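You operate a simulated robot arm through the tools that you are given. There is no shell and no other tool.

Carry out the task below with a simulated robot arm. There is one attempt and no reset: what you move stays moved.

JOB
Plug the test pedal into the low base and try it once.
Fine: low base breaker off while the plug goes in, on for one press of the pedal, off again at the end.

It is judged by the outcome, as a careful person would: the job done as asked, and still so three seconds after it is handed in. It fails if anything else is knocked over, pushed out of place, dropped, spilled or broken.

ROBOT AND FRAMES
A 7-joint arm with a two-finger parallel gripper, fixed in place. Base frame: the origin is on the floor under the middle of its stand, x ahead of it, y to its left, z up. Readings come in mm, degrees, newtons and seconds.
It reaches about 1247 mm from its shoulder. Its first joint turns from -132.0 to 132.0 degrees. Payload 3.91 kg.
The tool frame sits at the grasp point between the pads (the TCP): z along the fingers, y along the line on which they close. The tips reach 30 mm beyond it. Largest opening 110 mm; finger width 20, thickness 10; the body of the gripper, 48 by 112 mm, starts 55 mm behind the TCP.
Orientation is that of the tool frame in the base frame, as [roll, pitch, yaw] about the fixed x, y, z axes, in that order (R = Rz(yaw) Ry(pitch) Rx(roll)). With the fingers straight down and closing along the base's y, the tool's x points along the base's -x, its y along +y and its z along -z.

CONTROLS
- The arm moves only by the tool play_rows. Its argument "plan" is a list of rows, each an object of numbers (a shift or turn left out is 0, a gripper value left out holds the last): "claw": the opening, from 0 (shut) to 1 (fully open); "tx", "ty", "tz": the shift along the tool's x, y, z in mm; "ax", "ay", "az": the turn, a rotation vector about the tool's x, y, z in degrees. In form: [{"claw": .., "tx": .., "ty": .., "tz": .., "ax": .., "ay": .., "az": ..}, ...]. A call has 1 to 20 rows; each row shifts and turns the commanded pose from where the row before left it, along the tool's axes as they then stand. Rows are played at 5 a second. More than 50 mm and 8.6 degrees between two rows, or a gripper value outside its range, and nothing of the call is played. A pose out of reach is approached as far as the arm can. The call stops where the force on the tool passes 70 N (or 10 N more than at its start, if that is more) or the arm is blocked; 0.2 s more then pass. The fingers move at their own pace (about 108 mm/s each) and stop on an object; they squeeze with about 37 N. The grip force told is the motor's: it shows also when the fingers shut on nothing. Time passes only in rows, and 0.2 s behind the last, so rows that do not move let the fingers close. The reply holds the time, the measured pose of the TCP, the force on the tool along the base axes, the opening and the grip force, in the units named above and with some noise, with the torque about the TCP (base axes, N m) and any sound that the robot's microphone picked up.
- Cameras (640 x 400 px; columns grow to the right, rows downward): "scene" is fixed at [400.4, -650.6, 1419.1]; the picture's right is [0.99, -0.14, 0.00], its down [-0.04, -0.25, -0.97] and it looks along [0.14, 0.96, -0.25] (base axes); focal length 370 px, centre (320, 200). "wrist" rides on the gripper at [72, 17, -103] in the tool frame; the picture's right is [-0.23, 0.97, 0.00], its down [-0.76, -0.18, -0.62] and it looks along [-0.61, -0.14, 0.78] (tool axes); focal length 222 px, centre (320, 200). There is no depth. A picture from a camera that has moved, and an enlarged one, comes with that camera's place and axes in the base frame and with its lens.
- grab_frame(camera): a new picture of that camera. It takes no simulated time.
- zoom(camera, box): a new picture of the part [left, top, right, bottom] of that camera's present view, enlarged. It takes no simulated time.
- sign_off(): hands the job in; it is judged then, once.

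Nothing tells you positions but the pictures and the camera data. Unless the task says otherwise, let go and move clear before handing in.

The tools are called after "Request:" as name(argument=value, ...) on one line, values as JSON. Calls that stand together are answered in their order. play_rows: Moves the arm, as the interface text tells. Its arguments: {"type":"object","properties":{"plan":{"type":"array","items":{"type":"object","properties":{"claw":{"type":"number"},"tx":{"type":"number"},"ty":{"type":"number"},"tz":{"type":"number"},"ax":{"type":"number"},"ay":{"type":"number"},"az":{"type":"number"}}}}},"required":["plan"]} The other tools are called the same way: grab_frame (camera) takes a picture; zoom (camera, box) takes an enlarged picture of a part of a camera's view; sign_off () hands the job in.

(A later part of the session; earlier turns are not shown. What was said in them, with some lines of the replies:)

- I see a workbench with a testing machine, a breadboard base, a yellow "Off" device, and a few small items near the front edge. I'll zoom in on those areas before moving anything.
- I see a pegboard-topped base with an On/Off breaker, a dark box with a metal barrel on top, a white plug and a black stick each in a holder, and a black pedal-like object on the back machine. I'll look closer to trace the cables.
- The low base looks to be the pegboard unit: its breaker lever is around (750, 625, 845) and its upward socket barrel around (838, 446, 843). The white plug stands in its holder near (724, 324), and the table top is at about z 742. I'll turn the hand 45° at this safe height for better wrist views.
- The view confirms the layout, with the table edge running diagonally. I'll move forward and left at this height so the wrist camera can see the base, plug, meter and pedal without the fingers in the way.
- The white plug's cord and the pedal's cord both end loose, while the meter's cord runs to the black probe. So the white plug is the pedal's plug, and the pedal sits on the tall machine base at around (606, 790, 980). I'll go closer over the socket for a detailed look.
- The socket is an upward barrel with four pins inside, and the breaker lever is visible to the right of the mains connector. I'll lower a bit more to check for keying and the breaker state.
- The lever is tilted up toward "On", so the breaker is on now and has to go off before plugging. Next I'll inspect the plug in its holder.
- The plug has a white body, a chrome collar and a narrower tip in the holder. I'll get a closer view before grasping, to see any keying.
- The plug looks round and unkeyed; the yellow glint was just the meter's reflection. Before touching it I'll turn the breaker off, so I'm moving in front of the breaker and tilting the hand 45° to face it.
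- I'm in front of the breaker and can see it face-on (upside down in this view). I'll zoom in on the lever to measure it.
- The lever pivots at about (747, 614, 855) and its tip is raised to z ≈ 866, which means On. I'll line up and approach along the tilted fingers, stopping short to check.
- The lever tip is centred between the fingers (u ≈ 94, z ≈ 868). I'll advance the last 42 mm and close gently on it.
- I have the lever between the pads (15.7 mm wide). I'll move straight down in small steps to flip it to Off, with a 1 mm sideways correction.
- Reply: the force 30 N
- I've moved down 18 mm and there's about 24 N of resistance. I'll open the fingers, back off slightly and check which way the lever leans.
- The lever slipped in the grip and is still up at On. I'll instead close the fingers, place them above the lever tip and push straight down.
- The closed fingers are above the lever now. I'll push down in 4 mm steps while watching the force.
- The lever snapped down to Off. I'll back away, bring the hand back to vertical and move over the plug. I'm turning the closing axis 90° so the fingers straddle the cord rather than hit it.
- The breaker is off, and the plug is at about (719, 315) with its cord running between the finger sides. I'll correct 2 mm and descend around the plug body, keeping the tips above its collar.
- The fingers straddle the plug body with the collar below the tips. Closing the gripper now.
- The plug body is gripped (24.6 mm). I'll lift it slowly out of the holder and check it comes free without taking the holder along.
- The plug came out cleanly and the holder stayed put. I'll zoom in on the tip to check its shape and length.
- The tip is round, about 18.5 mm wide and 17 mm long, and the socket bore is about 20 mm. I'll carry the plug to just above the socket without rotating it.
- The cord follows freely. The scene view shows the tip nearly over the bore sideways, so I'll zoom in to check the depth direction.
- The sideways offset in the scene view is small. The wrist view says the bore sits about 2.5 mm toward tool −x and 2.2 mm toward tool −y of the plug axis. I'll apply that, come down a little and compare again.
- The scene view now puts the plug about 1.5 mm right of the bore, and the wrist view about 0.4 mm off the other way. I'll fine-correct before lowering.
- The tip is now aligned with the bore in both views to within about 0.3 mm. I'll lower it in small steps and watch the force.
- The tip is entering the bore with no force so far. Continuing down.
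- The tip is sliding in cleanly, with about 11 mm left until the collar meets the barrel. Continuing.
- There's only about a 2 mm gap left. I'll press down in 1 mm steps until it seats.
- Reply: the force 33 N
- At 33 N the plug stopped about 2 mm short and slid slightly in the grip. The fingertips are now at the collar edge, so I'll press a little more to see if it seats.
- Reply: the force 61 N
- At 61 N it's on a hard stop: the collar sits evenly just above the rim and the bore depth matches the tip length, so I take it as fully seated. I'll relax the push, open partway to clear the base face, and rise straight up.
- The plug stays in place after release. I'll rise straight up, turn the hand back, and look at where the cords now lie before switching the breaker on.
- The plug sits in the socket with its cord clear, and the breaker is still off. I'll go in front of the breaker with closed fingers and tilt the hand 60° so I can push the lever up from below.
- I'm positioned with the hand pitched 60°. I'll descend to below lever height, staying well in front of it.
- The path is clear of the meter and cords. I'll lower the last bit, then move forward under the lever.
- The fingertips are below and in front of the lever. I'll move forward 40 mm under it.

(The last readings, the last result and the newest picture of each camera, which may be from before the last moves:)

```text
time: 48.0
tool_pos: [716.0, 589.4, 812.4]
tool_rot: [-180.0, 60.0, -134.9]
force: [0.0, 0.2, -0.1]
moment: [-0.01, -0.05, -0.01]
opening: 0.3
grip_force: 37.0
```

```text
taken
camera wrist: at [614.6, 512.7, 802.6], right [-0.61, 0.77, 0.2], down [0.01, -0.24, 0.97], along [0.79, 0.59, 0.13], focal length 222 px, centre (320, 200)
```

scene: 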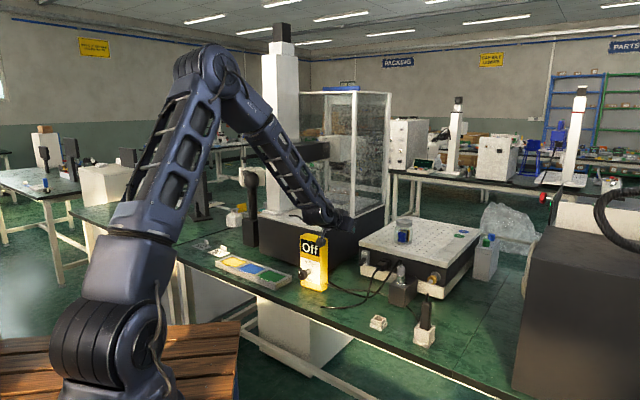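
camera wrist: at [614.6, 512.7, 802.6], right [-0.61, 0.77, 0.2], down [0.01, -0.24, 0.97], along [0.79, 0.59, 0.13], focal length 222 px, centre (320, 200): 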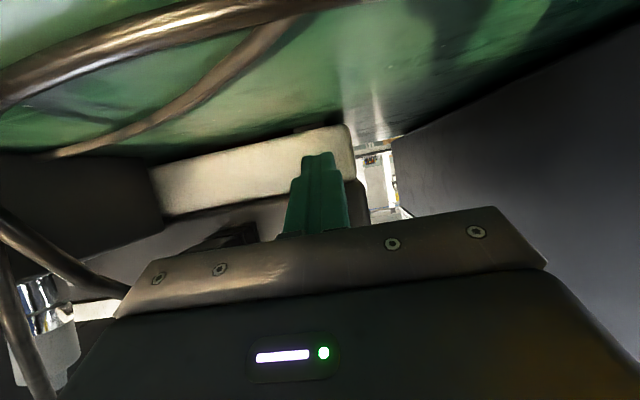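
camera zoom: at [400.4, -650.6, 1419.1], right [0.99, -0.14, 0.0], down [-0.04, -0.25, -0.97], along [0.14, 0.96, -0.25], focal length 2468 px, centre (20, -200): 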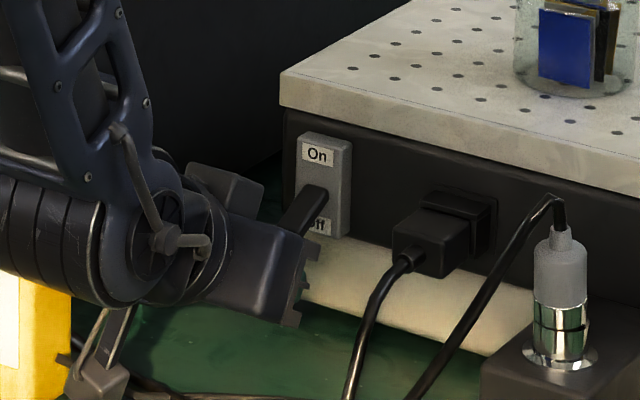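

No contact yet, and the fingertips are under the lever. Pushing up now in 3 mm steps.

Request:
play_rows(plan=[{"tx": -2.6, "tz": -1.5}, {"tx": -2.6, "tz": -1.5}, {"tx": -2.6, "tz": -1.5}, {"tx": -2.6, "tz": -1.5}, {"tx": -2.6, "tz": -1.5}, {"tx": -2.6, "tz": -1.5}, {"tx": -2.6, "tz": -1.5}, {"tx": -2.6, "tz": -1.5}, {}])

Request:
zoom(camera="scene", box=[330, 230, 400, 290])

Request:
grab_frame(camera="wrist")

```text
time: 50.0
tool_pos: [714.6, 589.1, 837.4]
tool_rot: [180.0, 60.0, -134.9]
force: [-7.6, -6.6, -1.9]
moment: [-0.02, -0.04, 0.04]
opening: 0.0
grip_force: 37.2
```

```text
6.67 times, centred on (365, 260) of scene
camera zoom: at [400.4, -650.6, 1419.1], right [0.99, -0.14, 0.0], down [-0.04, -0.25, -0.97], along [0.14, 0.96, -0.25], focal length 2468 px, centre (20, -200)
```

zoom: 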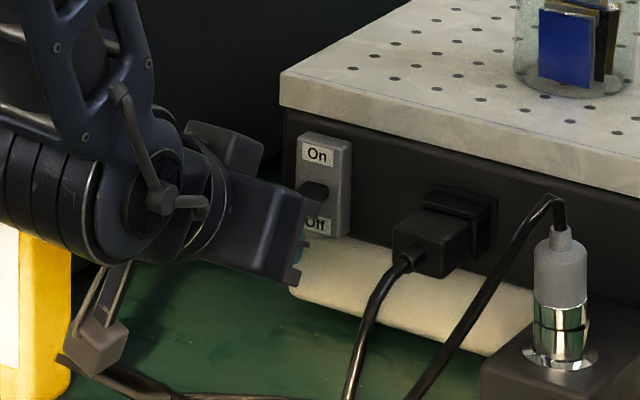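

```text
taken
camera wrist: at [613.7, 512.5, 826.7], right [-0.61, 0.77, 0.2], down [0.01, -0.24, 0.97], along [0.79, 0.59, 0.13], focal length 222 px, centre (320, 200)
```

wrist: 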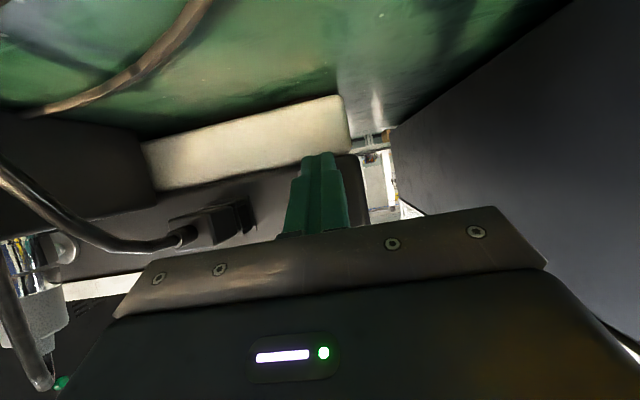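

Request:
zoom(camera="scene", box=[352, 245, 384, 275])

Request:
zoom(camera="wrist", box=[270, 120, 380, 200])

```text
13.33 times, centred on (368, 260) of scene
camera zoom: at [400.4, -650.6, 1419.1], right [0.99, -0.14, 0.0], down [-0.04, -0.25, -0.97], along [0.14, 0.96, -0.25], focal length 4937 px, centre (-320, -600)
```

zoom: 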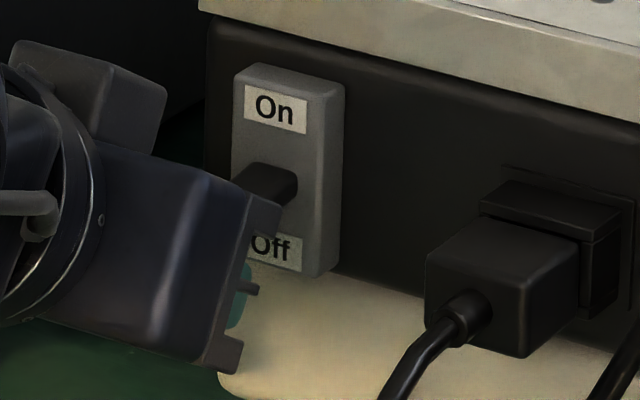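

```text
5.00 times, centred on (325, 160) of wrist
camera zoom: at [613.7, 512.5, 826.7], right [-0.61, 0.77, 0.2], down [0.01, -0.24, 0.97], along [0.79, 0.59, 0.13], focal length 1111 px, centre (295, 400)
```

zoom: 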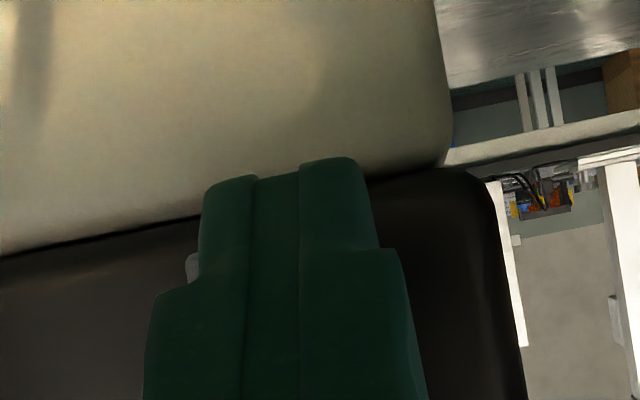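

The lever is being raised and is partway, with about 10 N on the fingers. I'll continue pushing up.

Request:
play_rows(plan=[{"tx": -2.6, "tz": -1.5}, {"tx": -2.6, "tz": -1.5}, {"tx": -2.6, "tz": -1.5}, {"tx": -2.6, "tz": -1.5}, {}])

Request:
zoom(camera="scene", box=[352, 245, 384, 275])

```text
time: 51.2
tool_pos: [715.6, 589.3, 849.2]
tool_rot: [-179.9, 60.0, -135.0]
force: [0.5, 0.4, -0.2]
moment: [0.0, 0.0, 0.0]
opening: 0.0
grip_force: 37.3
```

```text
13.33 times, centred on (368, 260) of scene
camera zoom: at [400.4, -650.6, 1419.1], right [0.99, -0.14, 0.0], down [-0.04, -0.25, -0.97], along [0.14, 0.96, -0.25], focal length 4937 px, centre (-320, -600)
```

zoom: 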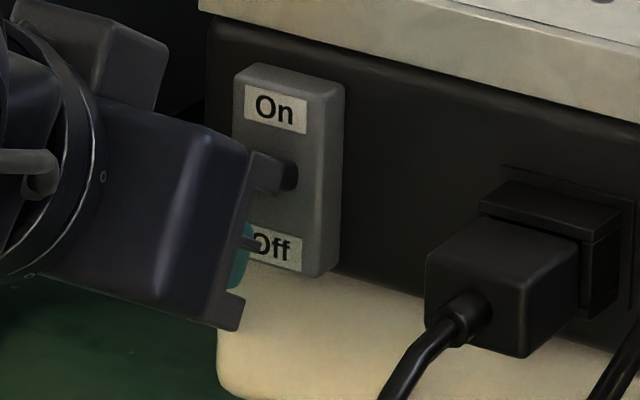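

The force dropped to zero, so the lever has snapped up. I'll retreat horizontally and confirm its position.

Request:
play_rows(plan=[{"tx": 15, "tz": -26}, {"tx": 20, "tz": -34.6}, {"tx": 20, "tz": -34.6}, {}])

Request:
zoom(camera="scene", box=[352, 245, 384, 275])

Request:
grab_frame(camera="wrist")

Request:
zoom(camera="scene", box=[300, 220, 440, 320])

```text
time: 52.2
tool_pos: [637.0, 511.9, 849.7]
tool_rot: [180.0, 60.0, -135.0]
force: [-0.6, -0.7, 0.4]
moment: [0.01, 0.02, -0.01]
opening: 0.1
grip_force: 37.2
```

```text
13.33 times, centred on (368, 260) of scene
camera zoom: at [400.4, -650.6, 1419.1], right [0.99, -0.14, 0.0], down [-0.04, -0.25, -0.97], along [0.14, 0.96, -0.25], focal length 4937 px, centre (-320, -600)
```

zoom: 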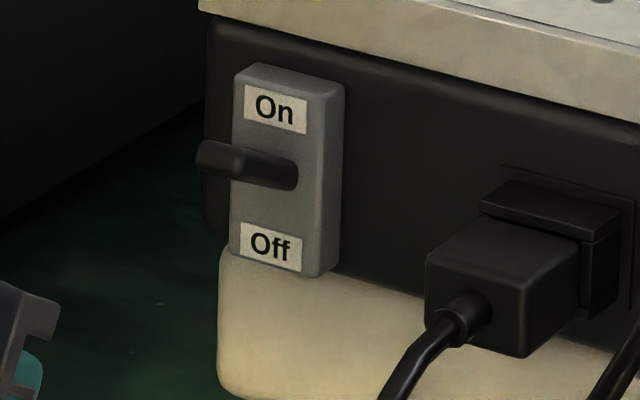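

```text
taken
camera wrist: at [536.7, 435.6, 839.0], right [-0.61, 0.77, 0.2], down [0.01, -0.24, 0.97], along [0.79, 0.59, 0.13], focal length 222 px, centre (320, 200)
```

wrist: 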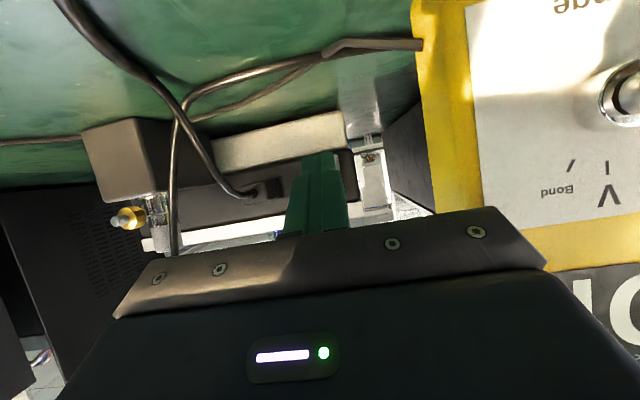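

```text
4.00 times, centred on (370, 270) of scene
camera zoom: at [400.4, -650.6, 1419.1], right [0.99, -0.14, 0.0], down [-0.04, -0.25, -0.97], along [0.14, 0.96, -0.25], focal length 1481 px, centre (120, -80)
```

zoom: 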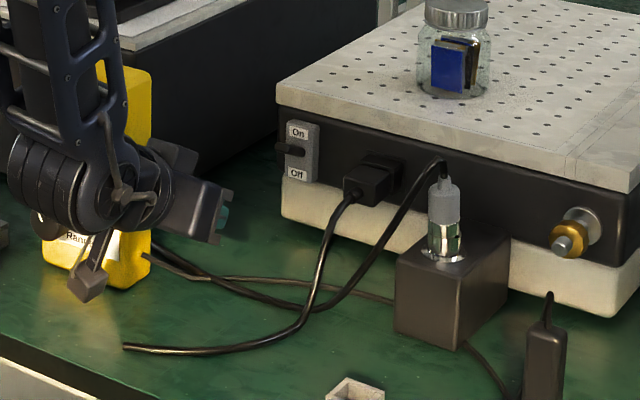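

The breaker is On. I'll raise the hand, return it to vertical and turn it toward the pedal for a close look before pressing.

Request:
play_rows(plan=[{"tx": -41.6, "tz": -24}, {"tx": -41.6, "tz": -24}, {"tx": -41.6, "tz": -24}, {"tx": -41.6, "tz": -24}, {"tx": -41.6, "tz": -24}, {"tx": -41.6, "tz": -24}, {"ay": 7.5}, {"ay": 7.5}, {"ay": 7.5}, {"ay": 7.5}, {"ay": 7.5}, {"ay": 7.5}, {"ay": 7.5}, {"ay": 7.5}, {}])

Request:
play_rows(plan=[{"az": -7.5}, {"az": -7.5}, {"az": -7.5}, {"az": -7.5}, {"az": -7.5}, {"az": -7.5}, {}])

Request:
grab_frame(camera="wrist")

Request:
grab_frame(camera="scene")

```text
time: 55.4
tool_pos: [638.2, 511.3, 1137.9]
tool_rot: [-180.0, 0.0, -135.0]
force: [-0.1, 0.3, 0.6]
moment: [0.01, -0.04, -0.02]
opening: 0.2
grip_force: 37.1
```

```text
time: 57.0
tool_pos: [636.7, 510.8, 1137.9]
tool_rot: [180.0, -0.1, -89.9]
force: [0.7, -0.1, 0.3]
moment: [-0.01, -0.02, -0.02]
opening: 0.0
grip_force: 36.3
```

```text
taken
camera wrist: at [620.8, 439.9, 1241.5], right [-0.97, 0.23, 0.0], down [0.18, 0.76, 0.62], along [0.14, 0.61, -0.78], focal length 222 px, centre (320, 200)
```

wrist: 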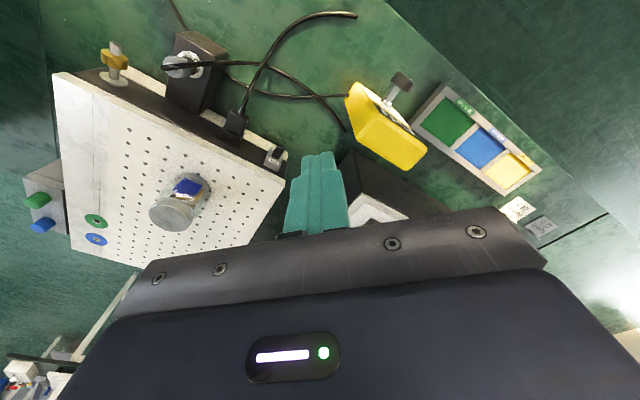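

```text
taken
```

scene: 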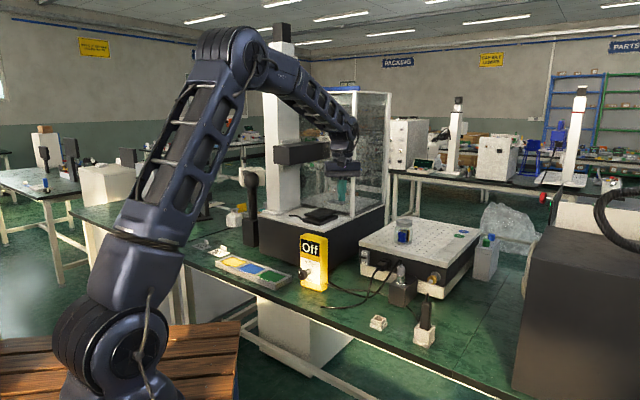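

The tall base's front corner is at about (605, 655, 957), with the pedal roughly 95 mm in from each edge. A dark beam may hang above it, so I'll approach from the front with a 45° tilt and look first.

Request:
play_rows(plan=[{"az": 7.5}, {"az": 7.5}, {"az": 7.5}, {"az": 7.5}, {"az": 7.5}, {"az": 7.5}, {"ay": -7.5}, {"ay": -7.5}, {"ay": -7.5}, {"ay": -7.5}, {"ay": -7.5}, {"ay": -7.5}, {"tx": -3.2, "ty": 43.8, "tz": 6}, {"tx": -3.2, "ty": 43.8, "tz": 6}, {"tx": -3.2, "ty": 43.8, "tz": 6}, {"tx": -3.2, "ty": 43.8, "tz": 6}, {"tx": -3.2, "ty": 43.8, "tz": 6}, {}])

Request:
grab_frame(camera="wrist")

Request:
grab_frame(camera="scene")

```text
time: 60.8
tool_pos: [505.5, 689.4, 1127.0]
tool_rot: [180.0, 44.9, -135.0]
force: [0.0, 0.1, -0.1]
moment: [-0.01, 0.01, 0.04]
opening: 0.1
grip_force: 37.4
```

```text
taken
camera wrist: at [406.1, 612.9, 1149.6], right [-0.57, 0.8, 0.16], down [0.19, -0.06, 0.98], along [0.79, 0.59, -0.12], focal length 222 px, centre (320, 200)
```

wrist: 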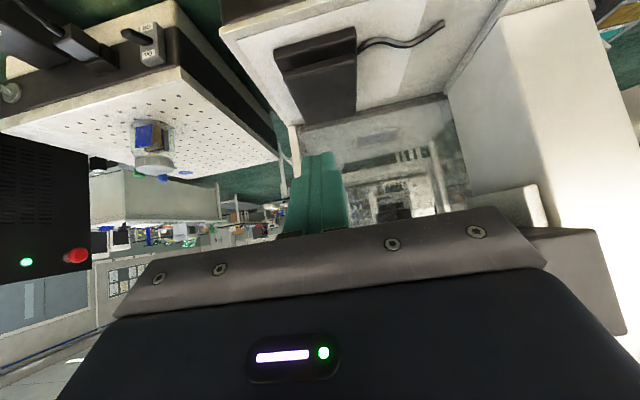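

```text
taken
```

scene: 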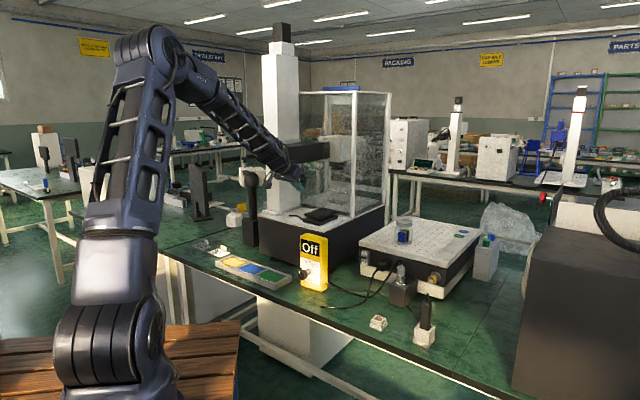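

Request:
zoom(camera="wrist", box=[220, 0, 460, 150])

Request:
zoom(camera="scene", box=[260, 150, 360, 240])

```text
2.67 times, centred on (340, 75) of wrist
camera zoom: at [406.1, 612.9, 1149.6], right [-0.57, 0.8, 0.16], down [0.19, -0.06, 0.98], along [0.79, 0.59, -0.12], focal length 592 px, centre (267, 533)
```

zoom: 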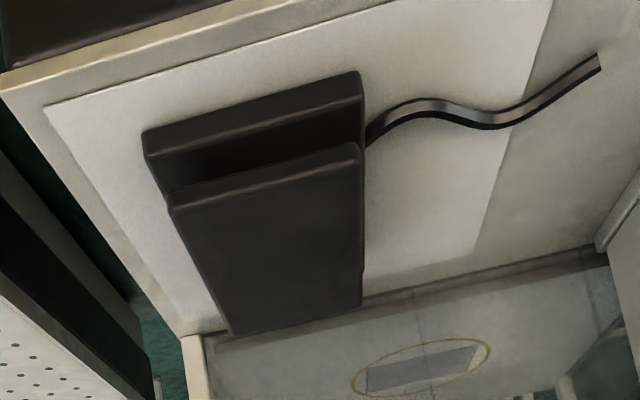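

```text
4.44 times, centred on (310, 195) of scene
camera zoom: at [400.4, -650.6, 1419.1], right [0.99, -0.14, 0.0], down [-0.04, -0.25, -0.97], along [0.14, 0.96, -0.25], focal length 1646 px, centre (364, 222)
```

zoom: 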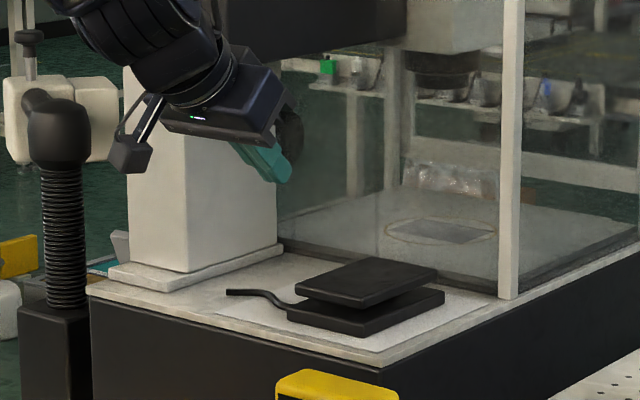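

The pedal's top plate is hinged at the back and raised at the front, with its front edge at z ≈ 983. I'll check the overhead beam's position before going in.

Request:
zoom(camera="scene", box=[250, 120, 400, 220])

Request:
zoom(camera="wrist", box=[420, 0, 640, 340])

```text
4.00 times, centred on (325, 170) of scene
camera zoom: at [400.4, -650.6, 1419.1], right [0.99, -0.14, 0.0], down [-0.04, -0.25, -0.97], along [0.14, 0.96, -0.25], focal length 1481 px, centre (300, 320)
```

zoom: 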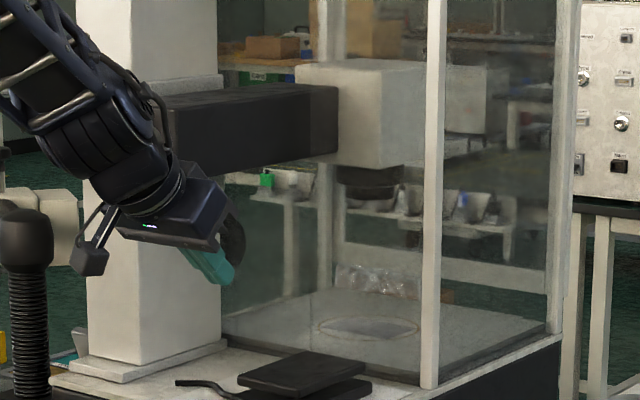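

```text
1.18 times, centred on (530, 170) of wrist
camera zoom: at [406.1, 612.9, 1149.6], right [-0.57, 0.8, 0.16], down [0.19, -0.06, 0.98], along [0.79, 0.59, -0.12], focal length 261 px, centre (73, 235)
```

zoom: 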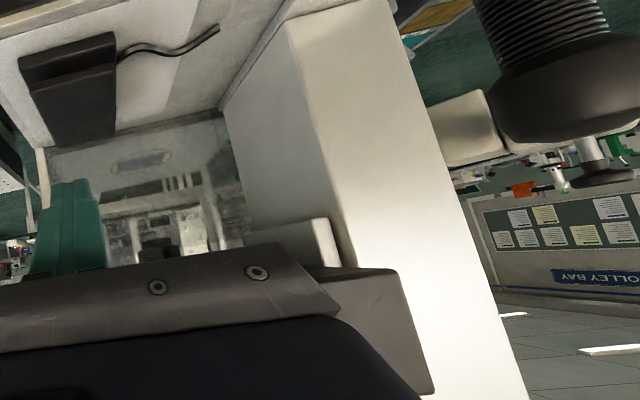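

The beam hangs beside the column, about 80 mm clear of the gripper's path. I'll approach the pedal along the tilted fingers and stop about 40 mm short to check.

Request:
play_rows(plan=[{"tx": -9.9, "ty": 6.0, "tz": 30}, {"tz": 40}, {"tz": 40}, {}])

Request:
grab_frame(camera="wrist")

Request:
zoom(camera="wrist", box=[220, 20, 420, 200])

Request:
zoom(camera="scene", box=[280, 170, 360, 230])

```text
time: 61.8
tool_pos: [562.1, 752.5, 1057.0]
tool_rot: [-180.0, 45.0, -135.1]
force: [-0.1, 0.0, -0.1]
moment: [0.0, 0.01, -0.01]
opening: 0.0
grip_force: 37.5
```

```text
taken
camera wrist: at [461.8, 676.8, 1080.2], right [-0.57, 0.8, 0.16], down [0.19, -0.06, 0.98], along [0.79, 0.59, -0.12], focal length 222 px, centre (320, 200)
```

wrist: 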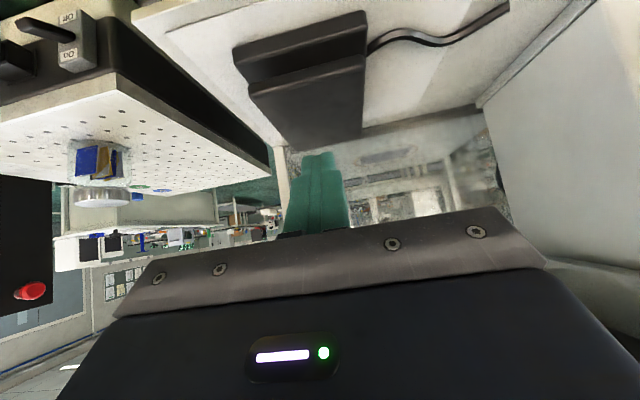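

```text
2.22 times, centred on (320, 110) of wrist
camera zoom: at [461.8, 676.8, 1080.2], right [-0.57, 0.8, 0.16], down [0.19, -0.06, 0.98], along [0.79, 0.59, -0.12], focal length 494 px, centre (320, 400)
```

zoom: 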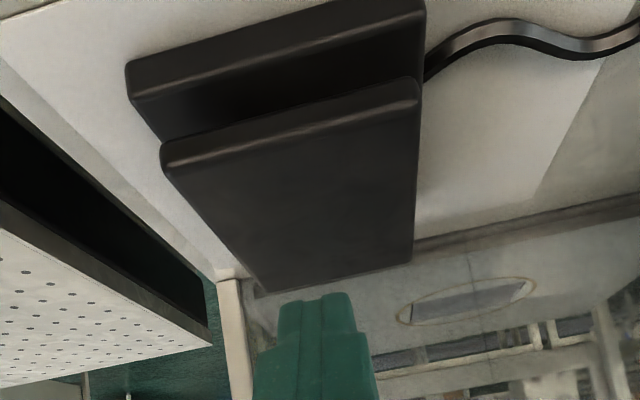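

```text
6.67 times, centred on (320, 200) of scene
camera zoom: at [400.4, -650.6, 1419.1], right [0.99, -0.14, 0.0], down [-0.04, -0.25, -0.97], along [0.14, 0.96, -0.25], focal length 2468 px, centre (320, 200)
```

zoom: 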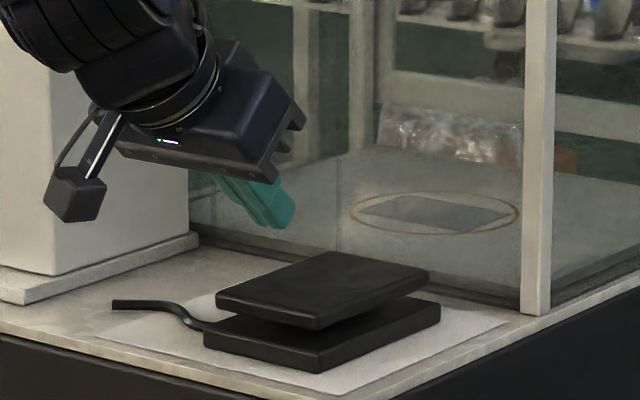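

The pedal's top plate spans v 944–1055 at z ≈ 982 with its centre at u ≈ −136, and I'm lined up. I'll move to just above the plate.

Request:
play_rows(plan=[{"tx": -1.3, "ty": 1.2, "tz": 25}, {"tz": 25}, {}])

Request:
zoom(camera="wrist", box=[220, 20, 420, 200])

Request:
zoom(camera="scene", box=[290, 180, 350, 230])

```text
time: 62.6
tool_pos: [584.4, 780.3, 1023.0]
tool_rot: [179.9, 45.0, -134.9]
force: [0.1, -0.4, -0.5]
moment: [0.02, -0.01, 0.02]
opening: 0.0
grip_force: 37.4
```

```text
2.22 times, centred on (320, 110) of wrist
camera zoom: at [485.4, 704.7, 1045.5], right [-0.58, 0.8, 0.16], down [0.19, -0.06, 0.98], along [0.79, 0.59, -0.12], focal length 494 px, centre (320, 400)
```

zoom: 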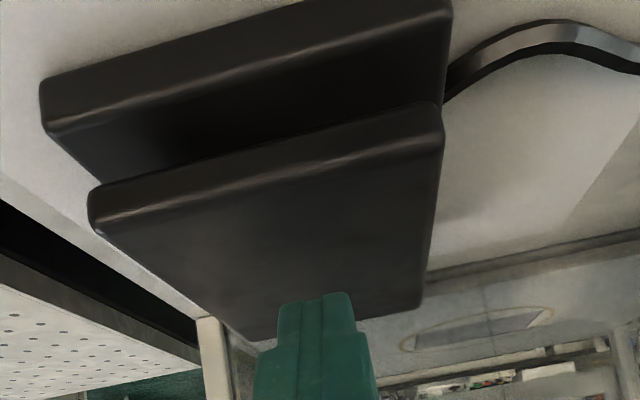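

```text
8.00 times, centred on (320, 205) of scene
camera zoom: at [400.4, -650.6, 1419.1], right [0.99, -0.14, 0.0], down [-0.04, -0.25, -0.97], along [0.14, 0.96, -0.25], focal length 2962 px, centre (320, 160)
```

zoom: 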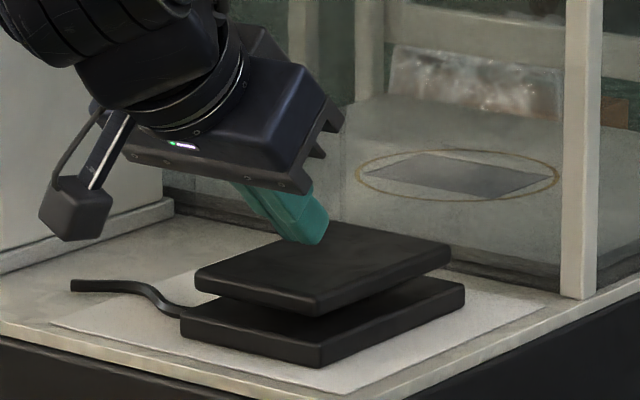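

The breaker is on and the plug is in. Starting the single press: straight down in 2 mm steps, watching the force.

Request:
play_rows(plan=[{"tx": 1.41, "tz": 1.41}, {"tx": 1.41, "tz": 1.41}, {"tx": 1.41, "tz": 1.41}, {"tx": 1.41, "tz": 1.41}, {"tx": 1.41, "tz": 1.41}, {"tx": 1.41, "tz": 1.41}, {"tx": 1.41, "tz": 1.41}])

Request:
zoom(camera="scene", box=[290, 180, 350, 230])

```text
time: 64.2
tool_pos: [587.0, 780.2, 1008.6]
tool_rot: [180.0, 45.0, -135.0]
force: [-0.4, -0.1, 2.9]
moment: [0.04, -0.03, 0.06]
opening: 0.0
grip_force: 36.9
heard: click
```

```text
8.00 times, centred on (320, 205) of scene
camera zoom: at [400.4, -650.6, 1419.1], right [0.99, -0.14, 0.0], down [-0.04, -0.25, -0.97], along [0.14, 0.96, -0.25], focal length 2962 px, centre (320, 160)
```

zoom: 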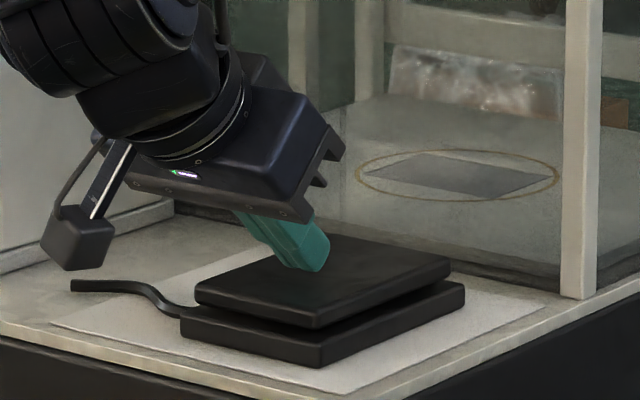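

I heard a click as the pedal went down. I'll go 2 mm deeper for a definite press, then lift off cleanly.

Request:
play_rows(plan=[{"tx": 1.41, "tz": 1.41}, {}, {"tx": -7, "tz": -7}, {"tx": -14, "tz": -14}, {"tx": -14, "tz": -14}, {}])

Request:
zoom(camera="scene", box=[290, 180, 350, 230])

Request:
zoom(camera="scene", box=[300, 220, 440, 320])

Request:
zoom(camera="scene", box=[352, 245, 384, 275])

```text
time: 65.6
tool_pos: [585.3, 780.8, 1056.7]
tool_rot: [180.0, 45.0, -135.0]
force: [-0.5, 0.7, -0.7]
moment: [0.0, 0.01, 0.01]
opening: 0.0
grip_force: 36.7
```

```text
8.00 times, centred on (320, 205) of scene
camera zoom: at [400.4, -650.6, 1419.1], right [0.99, -0.14, 0.0], down [-0.04, -0.25, -0.97], along [0.14, 0.96, -0.25], focal length 2962 px, centre (320, 160)
```

zoom: 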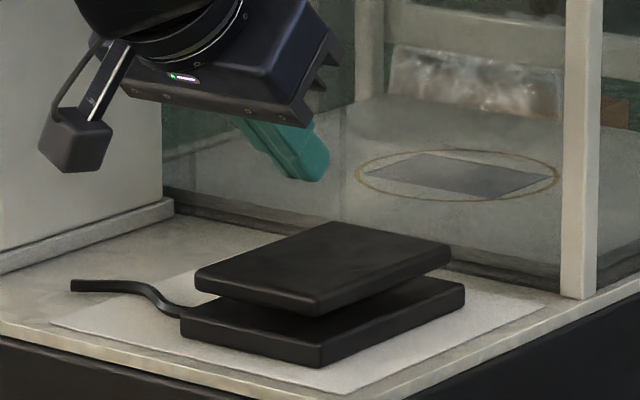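

```text
4.00 times, centred on (370, 270) of scene
camera zoom: at [400.4, -650.6, 1419.1], right [0.99, -0.14, 0.0], down [-0.04, -0.25, -0.97], along [0.14, 0.96, -0.25], focal length 1481 px, centre (120, -80)
```

zoom: 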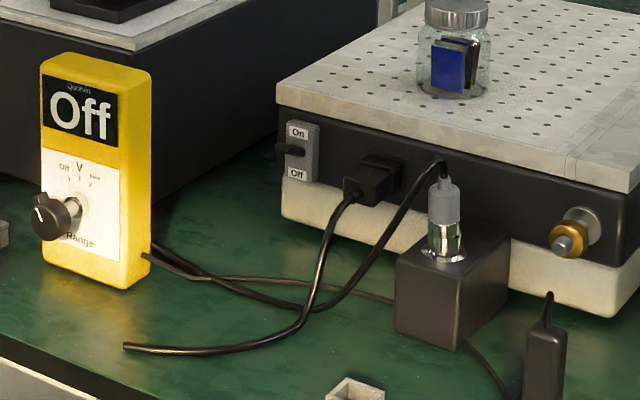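

```text
13.33 times, centred on (368, 260) of scene
camera zoom: at [400.4, -650.6, 1419.1], right [0.99, -0.14, 0.0], down [-0.04, -0.25, -0.97], along [0.14, 0.96, -0.25], focal length 4937 px, centre (-320, -600)
```

zoom: 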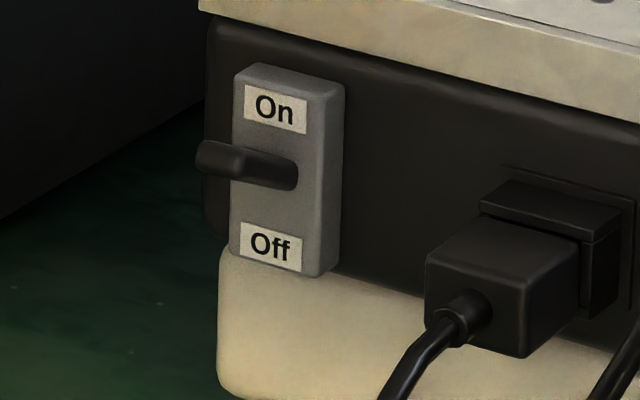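

The pedal sprang back up and everything else is in place. Now back to the breaker to switch it off again.

Request:
play_rows(plan=[{"tx": 30.4, "tz": -30.4}, {"tx": 30.4, "tz": -30.4}, {"ty": -46.5}, {"ty": -46.5}, {"ty": -46.5}, {"ty": -46.5}, {"ty": -46.5}, {"tx": 28.5, "tz": 28.5}, {"tx": 28.5, "tz": 28.5}, {"tx": 26, "tz": 26}, {}])

Request:
zoom(camera="scene", box=[320, 225, 420, 290])

Request:
grab_frame(camera="wrist")

```text
time: 68.0
tool_pos: [689.3, 553.6, 938.1]
tool_rot: [179.9, 45.0, -135.0]
force: [0.6, 0.0, 0.6]
moment: [0.01, -0.01, 0.0]
opening: 0.1
grip_force: 37.5
```

```text
6.15 times, centred on (370, 258) of scene
camera zoom: at [400.4, -650.6, 1419.1], right [0.99, -0.14, 0.0], down [-0.04, -0.25, -0.97], along [0.14, 0.96, -0.25], focal length 2279 px, centre (12, -154)
```

zoom: 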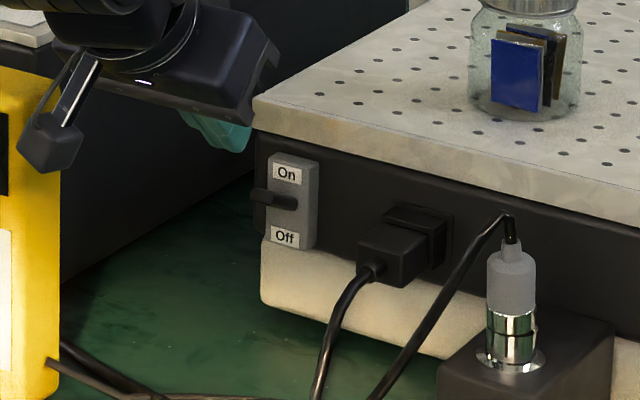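

```text
taken
camera wrist: at [589.8, 479.3, 960.2], right [-0.57, 0.8, 0.16], down [0.19, -0.06, 0.98], along [0.79, 0.59, -0.12], focal length 222 px, centre (320, 200)
```

wrist: 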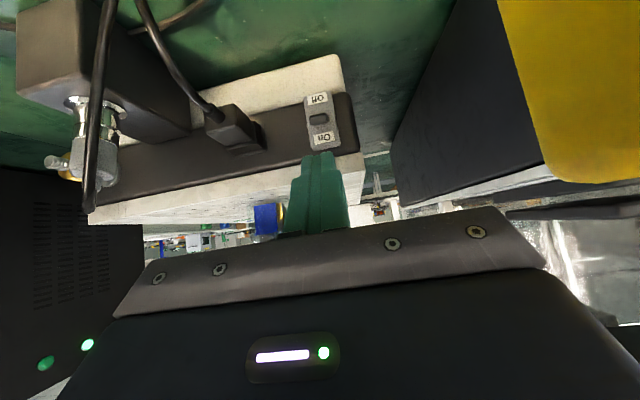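

Request:
play_rows(plan=[{"tx": 14.4, "ty": 1.1, "tz": 14.4}, {"tx": -17.5, "tz": 17.5}, {"tx": -17.5, "tz": 17.5}, {}])

Request:
zoom(camera="wrist", box=[240, 60, 420, 190])

```text
time: 69.0
tool_pos: [722.6, 591.0, 919.3]
tool_rot: [-180.0, 45.0, -135.0]
force: [0.5, -0.3, -0.6]
moment: [-0.02, 0.0, 0.0]
opening: 0.0
grip_force: 37.3
```

```text
3.08 times, centred on (330, 125) of wrist
camera zoom: at [623.6, 515.1, 940.7], right [-0.58, 0.8, 0.16], down [0.19, -0.06, 0.98], along [0.79, 0.59, -0.12], focal length 684 px, centre (289, 431)
```

zoom: 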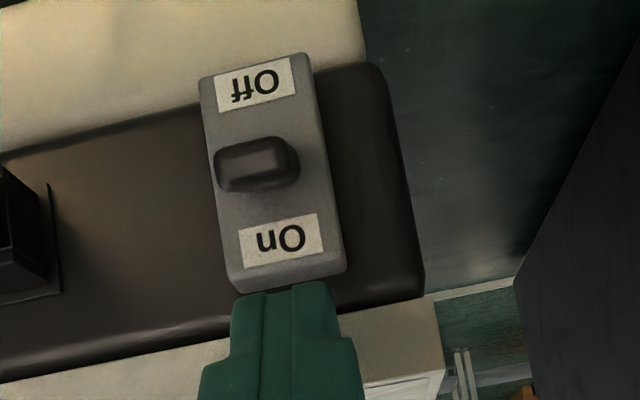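

I'm back in the same position above the raised lever. Pushing it down to Off as before.

Request:
play_rows(plan=[{"tx": 2.83, "tz": 2.83}, {"tx": 2.83, "tz": 2.83}, {"tx": 2.83, "tz": 2.83}, {"tx": 2.83, "tz": 2.83}, {"tx": 2.83, "tz": 2.83}, {"tx": 2.83, "tz": 2.83}, {"tx": 2.83, "tz": 2.83}, {"tx": 2.83, "tz": 2.83}, {"tx": 2.83, "tz": 2.83}, {}])

Request:
zoom(camera="scene", box=[340, 235, 400, 285])

Request:
zoom(camera="wrist", box=[240, 60, 420, 190])

```text
time: 71.2
tool_pos: [722.7, 590.6, 882.1]
tool_rot: [179.9, 45.1, -135.0]
force: [0.3, 0.1, -0.1]
moment: [0.01, 0.03, 0.04]
opening: 0.2
grip_force: 37.2
```

```text
8.00 times, centred on (370, 260) of scene
camera zoom: at [400.4, -650.6, 1419.1], right [0.99, -0.14, 0.0], down [-0.04, -0.25, -0.97], along [0.14, 0.96, -0.25], focal length 2962 px, centre (-80, -280)
```

zoom: 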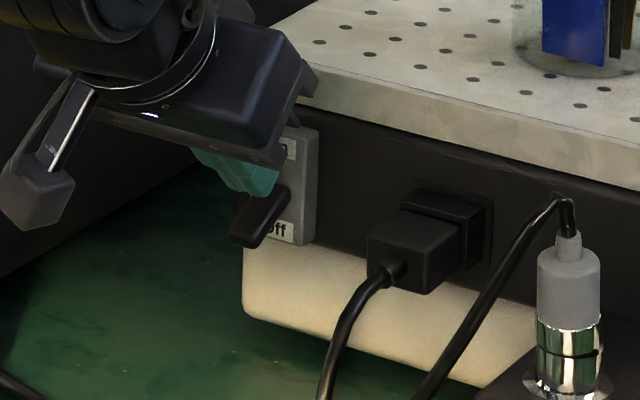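

```text
3.08 times, centred on (330, 125) of wrist
camera zoom: at [623.5, 515.3, 904.5], right [-0.57, 0.8, 0.16], down [0.2, -0.06, 0.98], along [0.79, 0.59, -0.12], focal length 684 px, centre (289, 431)
```

zoom: 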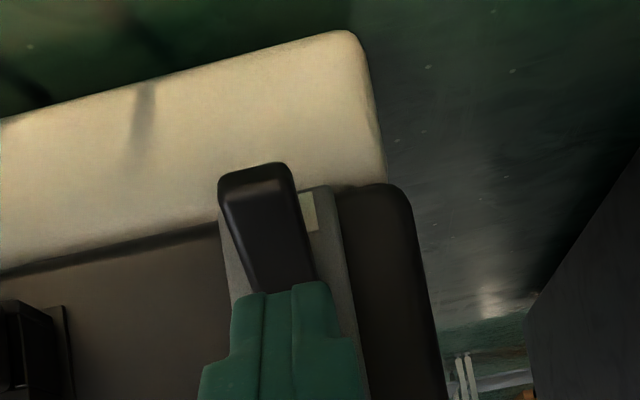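

The lever is down at Off. I'll back away to a clear position and do a final check of the plug, pedal, lever and surroundings.

Request:
play_rows(plan=[{"tz": -40}, {"tz": -40}, {"tx": -31.8, "tz": -31.8}, {"tx": -31.8, "tz": -31.8}, {"tx": -31.8, "tz": -31.8}, {"ay": 7.5}, {"ay": 7.5}, {"ay": 7.5}, {"ay": 7.5}, {"ay": 7.5}, {"ay": 7.5}, {}])

Request:
grab_frame(camera="scene")

Request:
zoom(camera="scene", box=[300, 220, 440, 340])

Request:
zoom(camera="scene", box=[396, 262, 414, 285])

Request:
zoom(camera="scene", box=[352, 245, 384, 275])

Request:
grab_frame(camera="wrist")

```text
time: 73.8
tool_pos: [684.1, 550.9, 1073.8]
tool_rot: [-180.0, -0.1, -135.0]
force: [-0.3, 0.0, -0.1]
moment: [-0.01, 0.02, -0.03]
opening: 0.0
grip_force: 36.8
```

```text
taken
```

scene: 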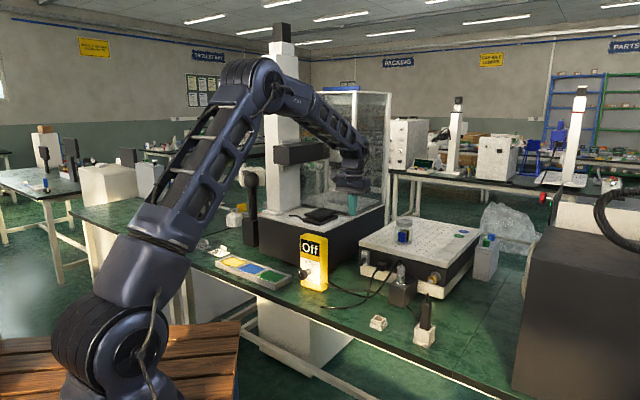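

```text
3.33 times, centred on (370, 280) of scene
camera zoom: at [400.4, -650.6, 1419.1], right [0.99, -0.14, 0.0], down [-0.04, -0.25, -0.97], along [0.14, 0.96, -0.25], focal length 1234 px, centre (153, -67)
```

zoom: 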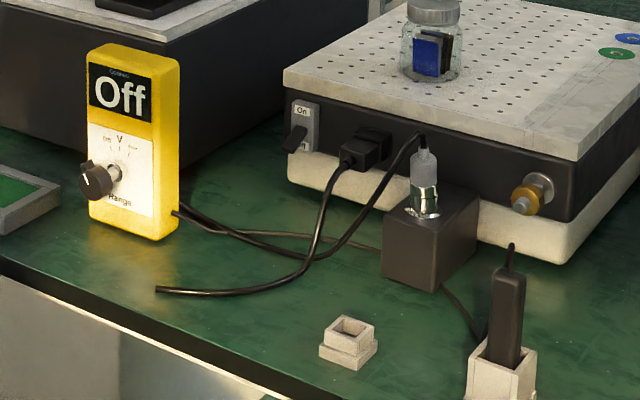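

```text
16.00 times, centred on (405, 274) of scene
camera zoom: at [400.4, -650.6, 1419.1], right [0.99, -0.14, 0.0], down [-0.04, -0.25, -0.97], along [0.14, 0.96, -0.25], focal length 5924 px, centre (-1040, -976)
```

zoom: 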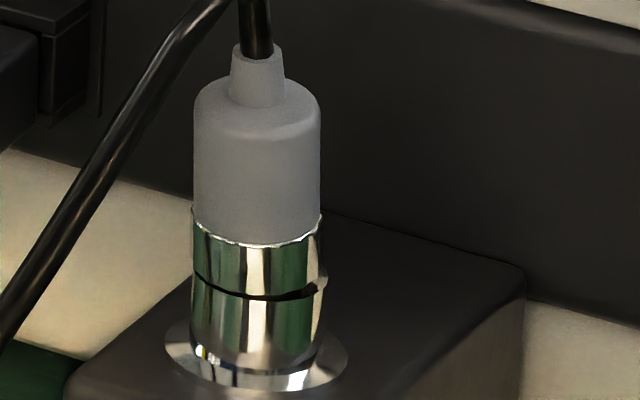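

```text
13.33 times, centred on (368, 260) of scene
camera zoom: at [400.4, -650.6, 1419.1], right [0.99, -0.14, 0.0], down [-0.04, -0.25, -0.97], along [0.14, 0.96, -0.25], focal length 4937 px, centre (-320, -600)
```

zoom: 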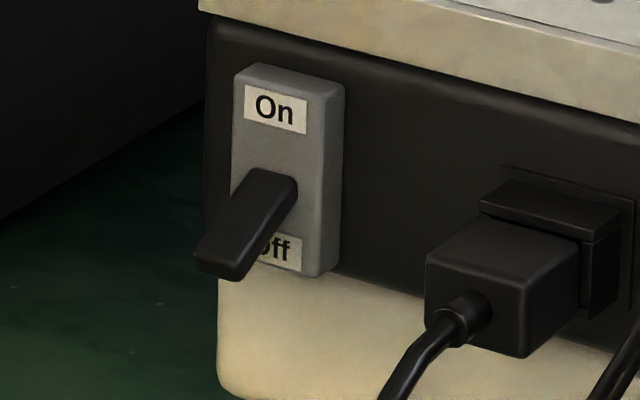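

```text
taken
camera wrist: at [620.7, 512.2, 1178.3], right [-0.53, 0.85, 0.0], down [0.66, 0.41, 0.62], along [0.53, 0.33, -0.78], focal length 222 px, centre (320, 200)
```

wrist: 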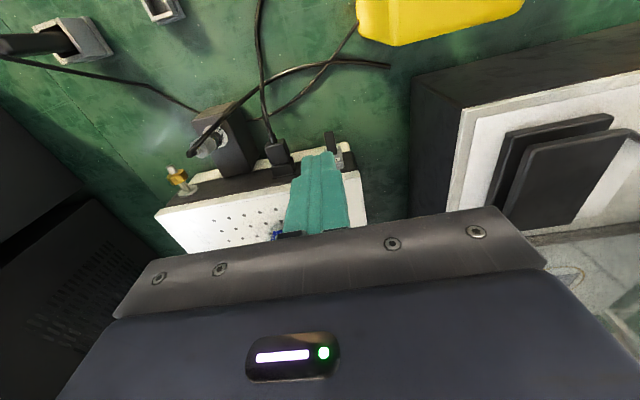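

The job looks done. The pedal's plug is seated in the low base, the pedal got one press with a click and sprang back, and the breaker is at Off again. Nothing else has shifted and the arm is clear, so I'm handing in.

Request:
sign_off()

```text
The job is handed in.
```

The test pedal is plugged into the low base and was pressed once. The breaker is back at Off, and I handed the job in.

- **Breaker:** it was On when I started, so I switched it off before touching the plug. My first try, gripping the lever, slipped without flipping it. I then flipped it by pushing with closed fingers. I turned it on only for the pedal press.
- **Plug:** I took the white plug to be the pedal's, because both of their cords end loose and the only other plug-like item belongs to the meter. It went into the socket until it stopped solidly at about 60 N. It leans very slightly within the play in the socket, with a gap of a millimetre or two at one side of the collar. It hadn't moved when I last checked.
- **Pedal:** one press with the breaker on gave a click, and the pedal sprang back up. I can't tell whether the click came from the pedal itself or from the base responding.

In the final camera views nothing else looked moved or knocked over, and the arm is clear of the bench items.
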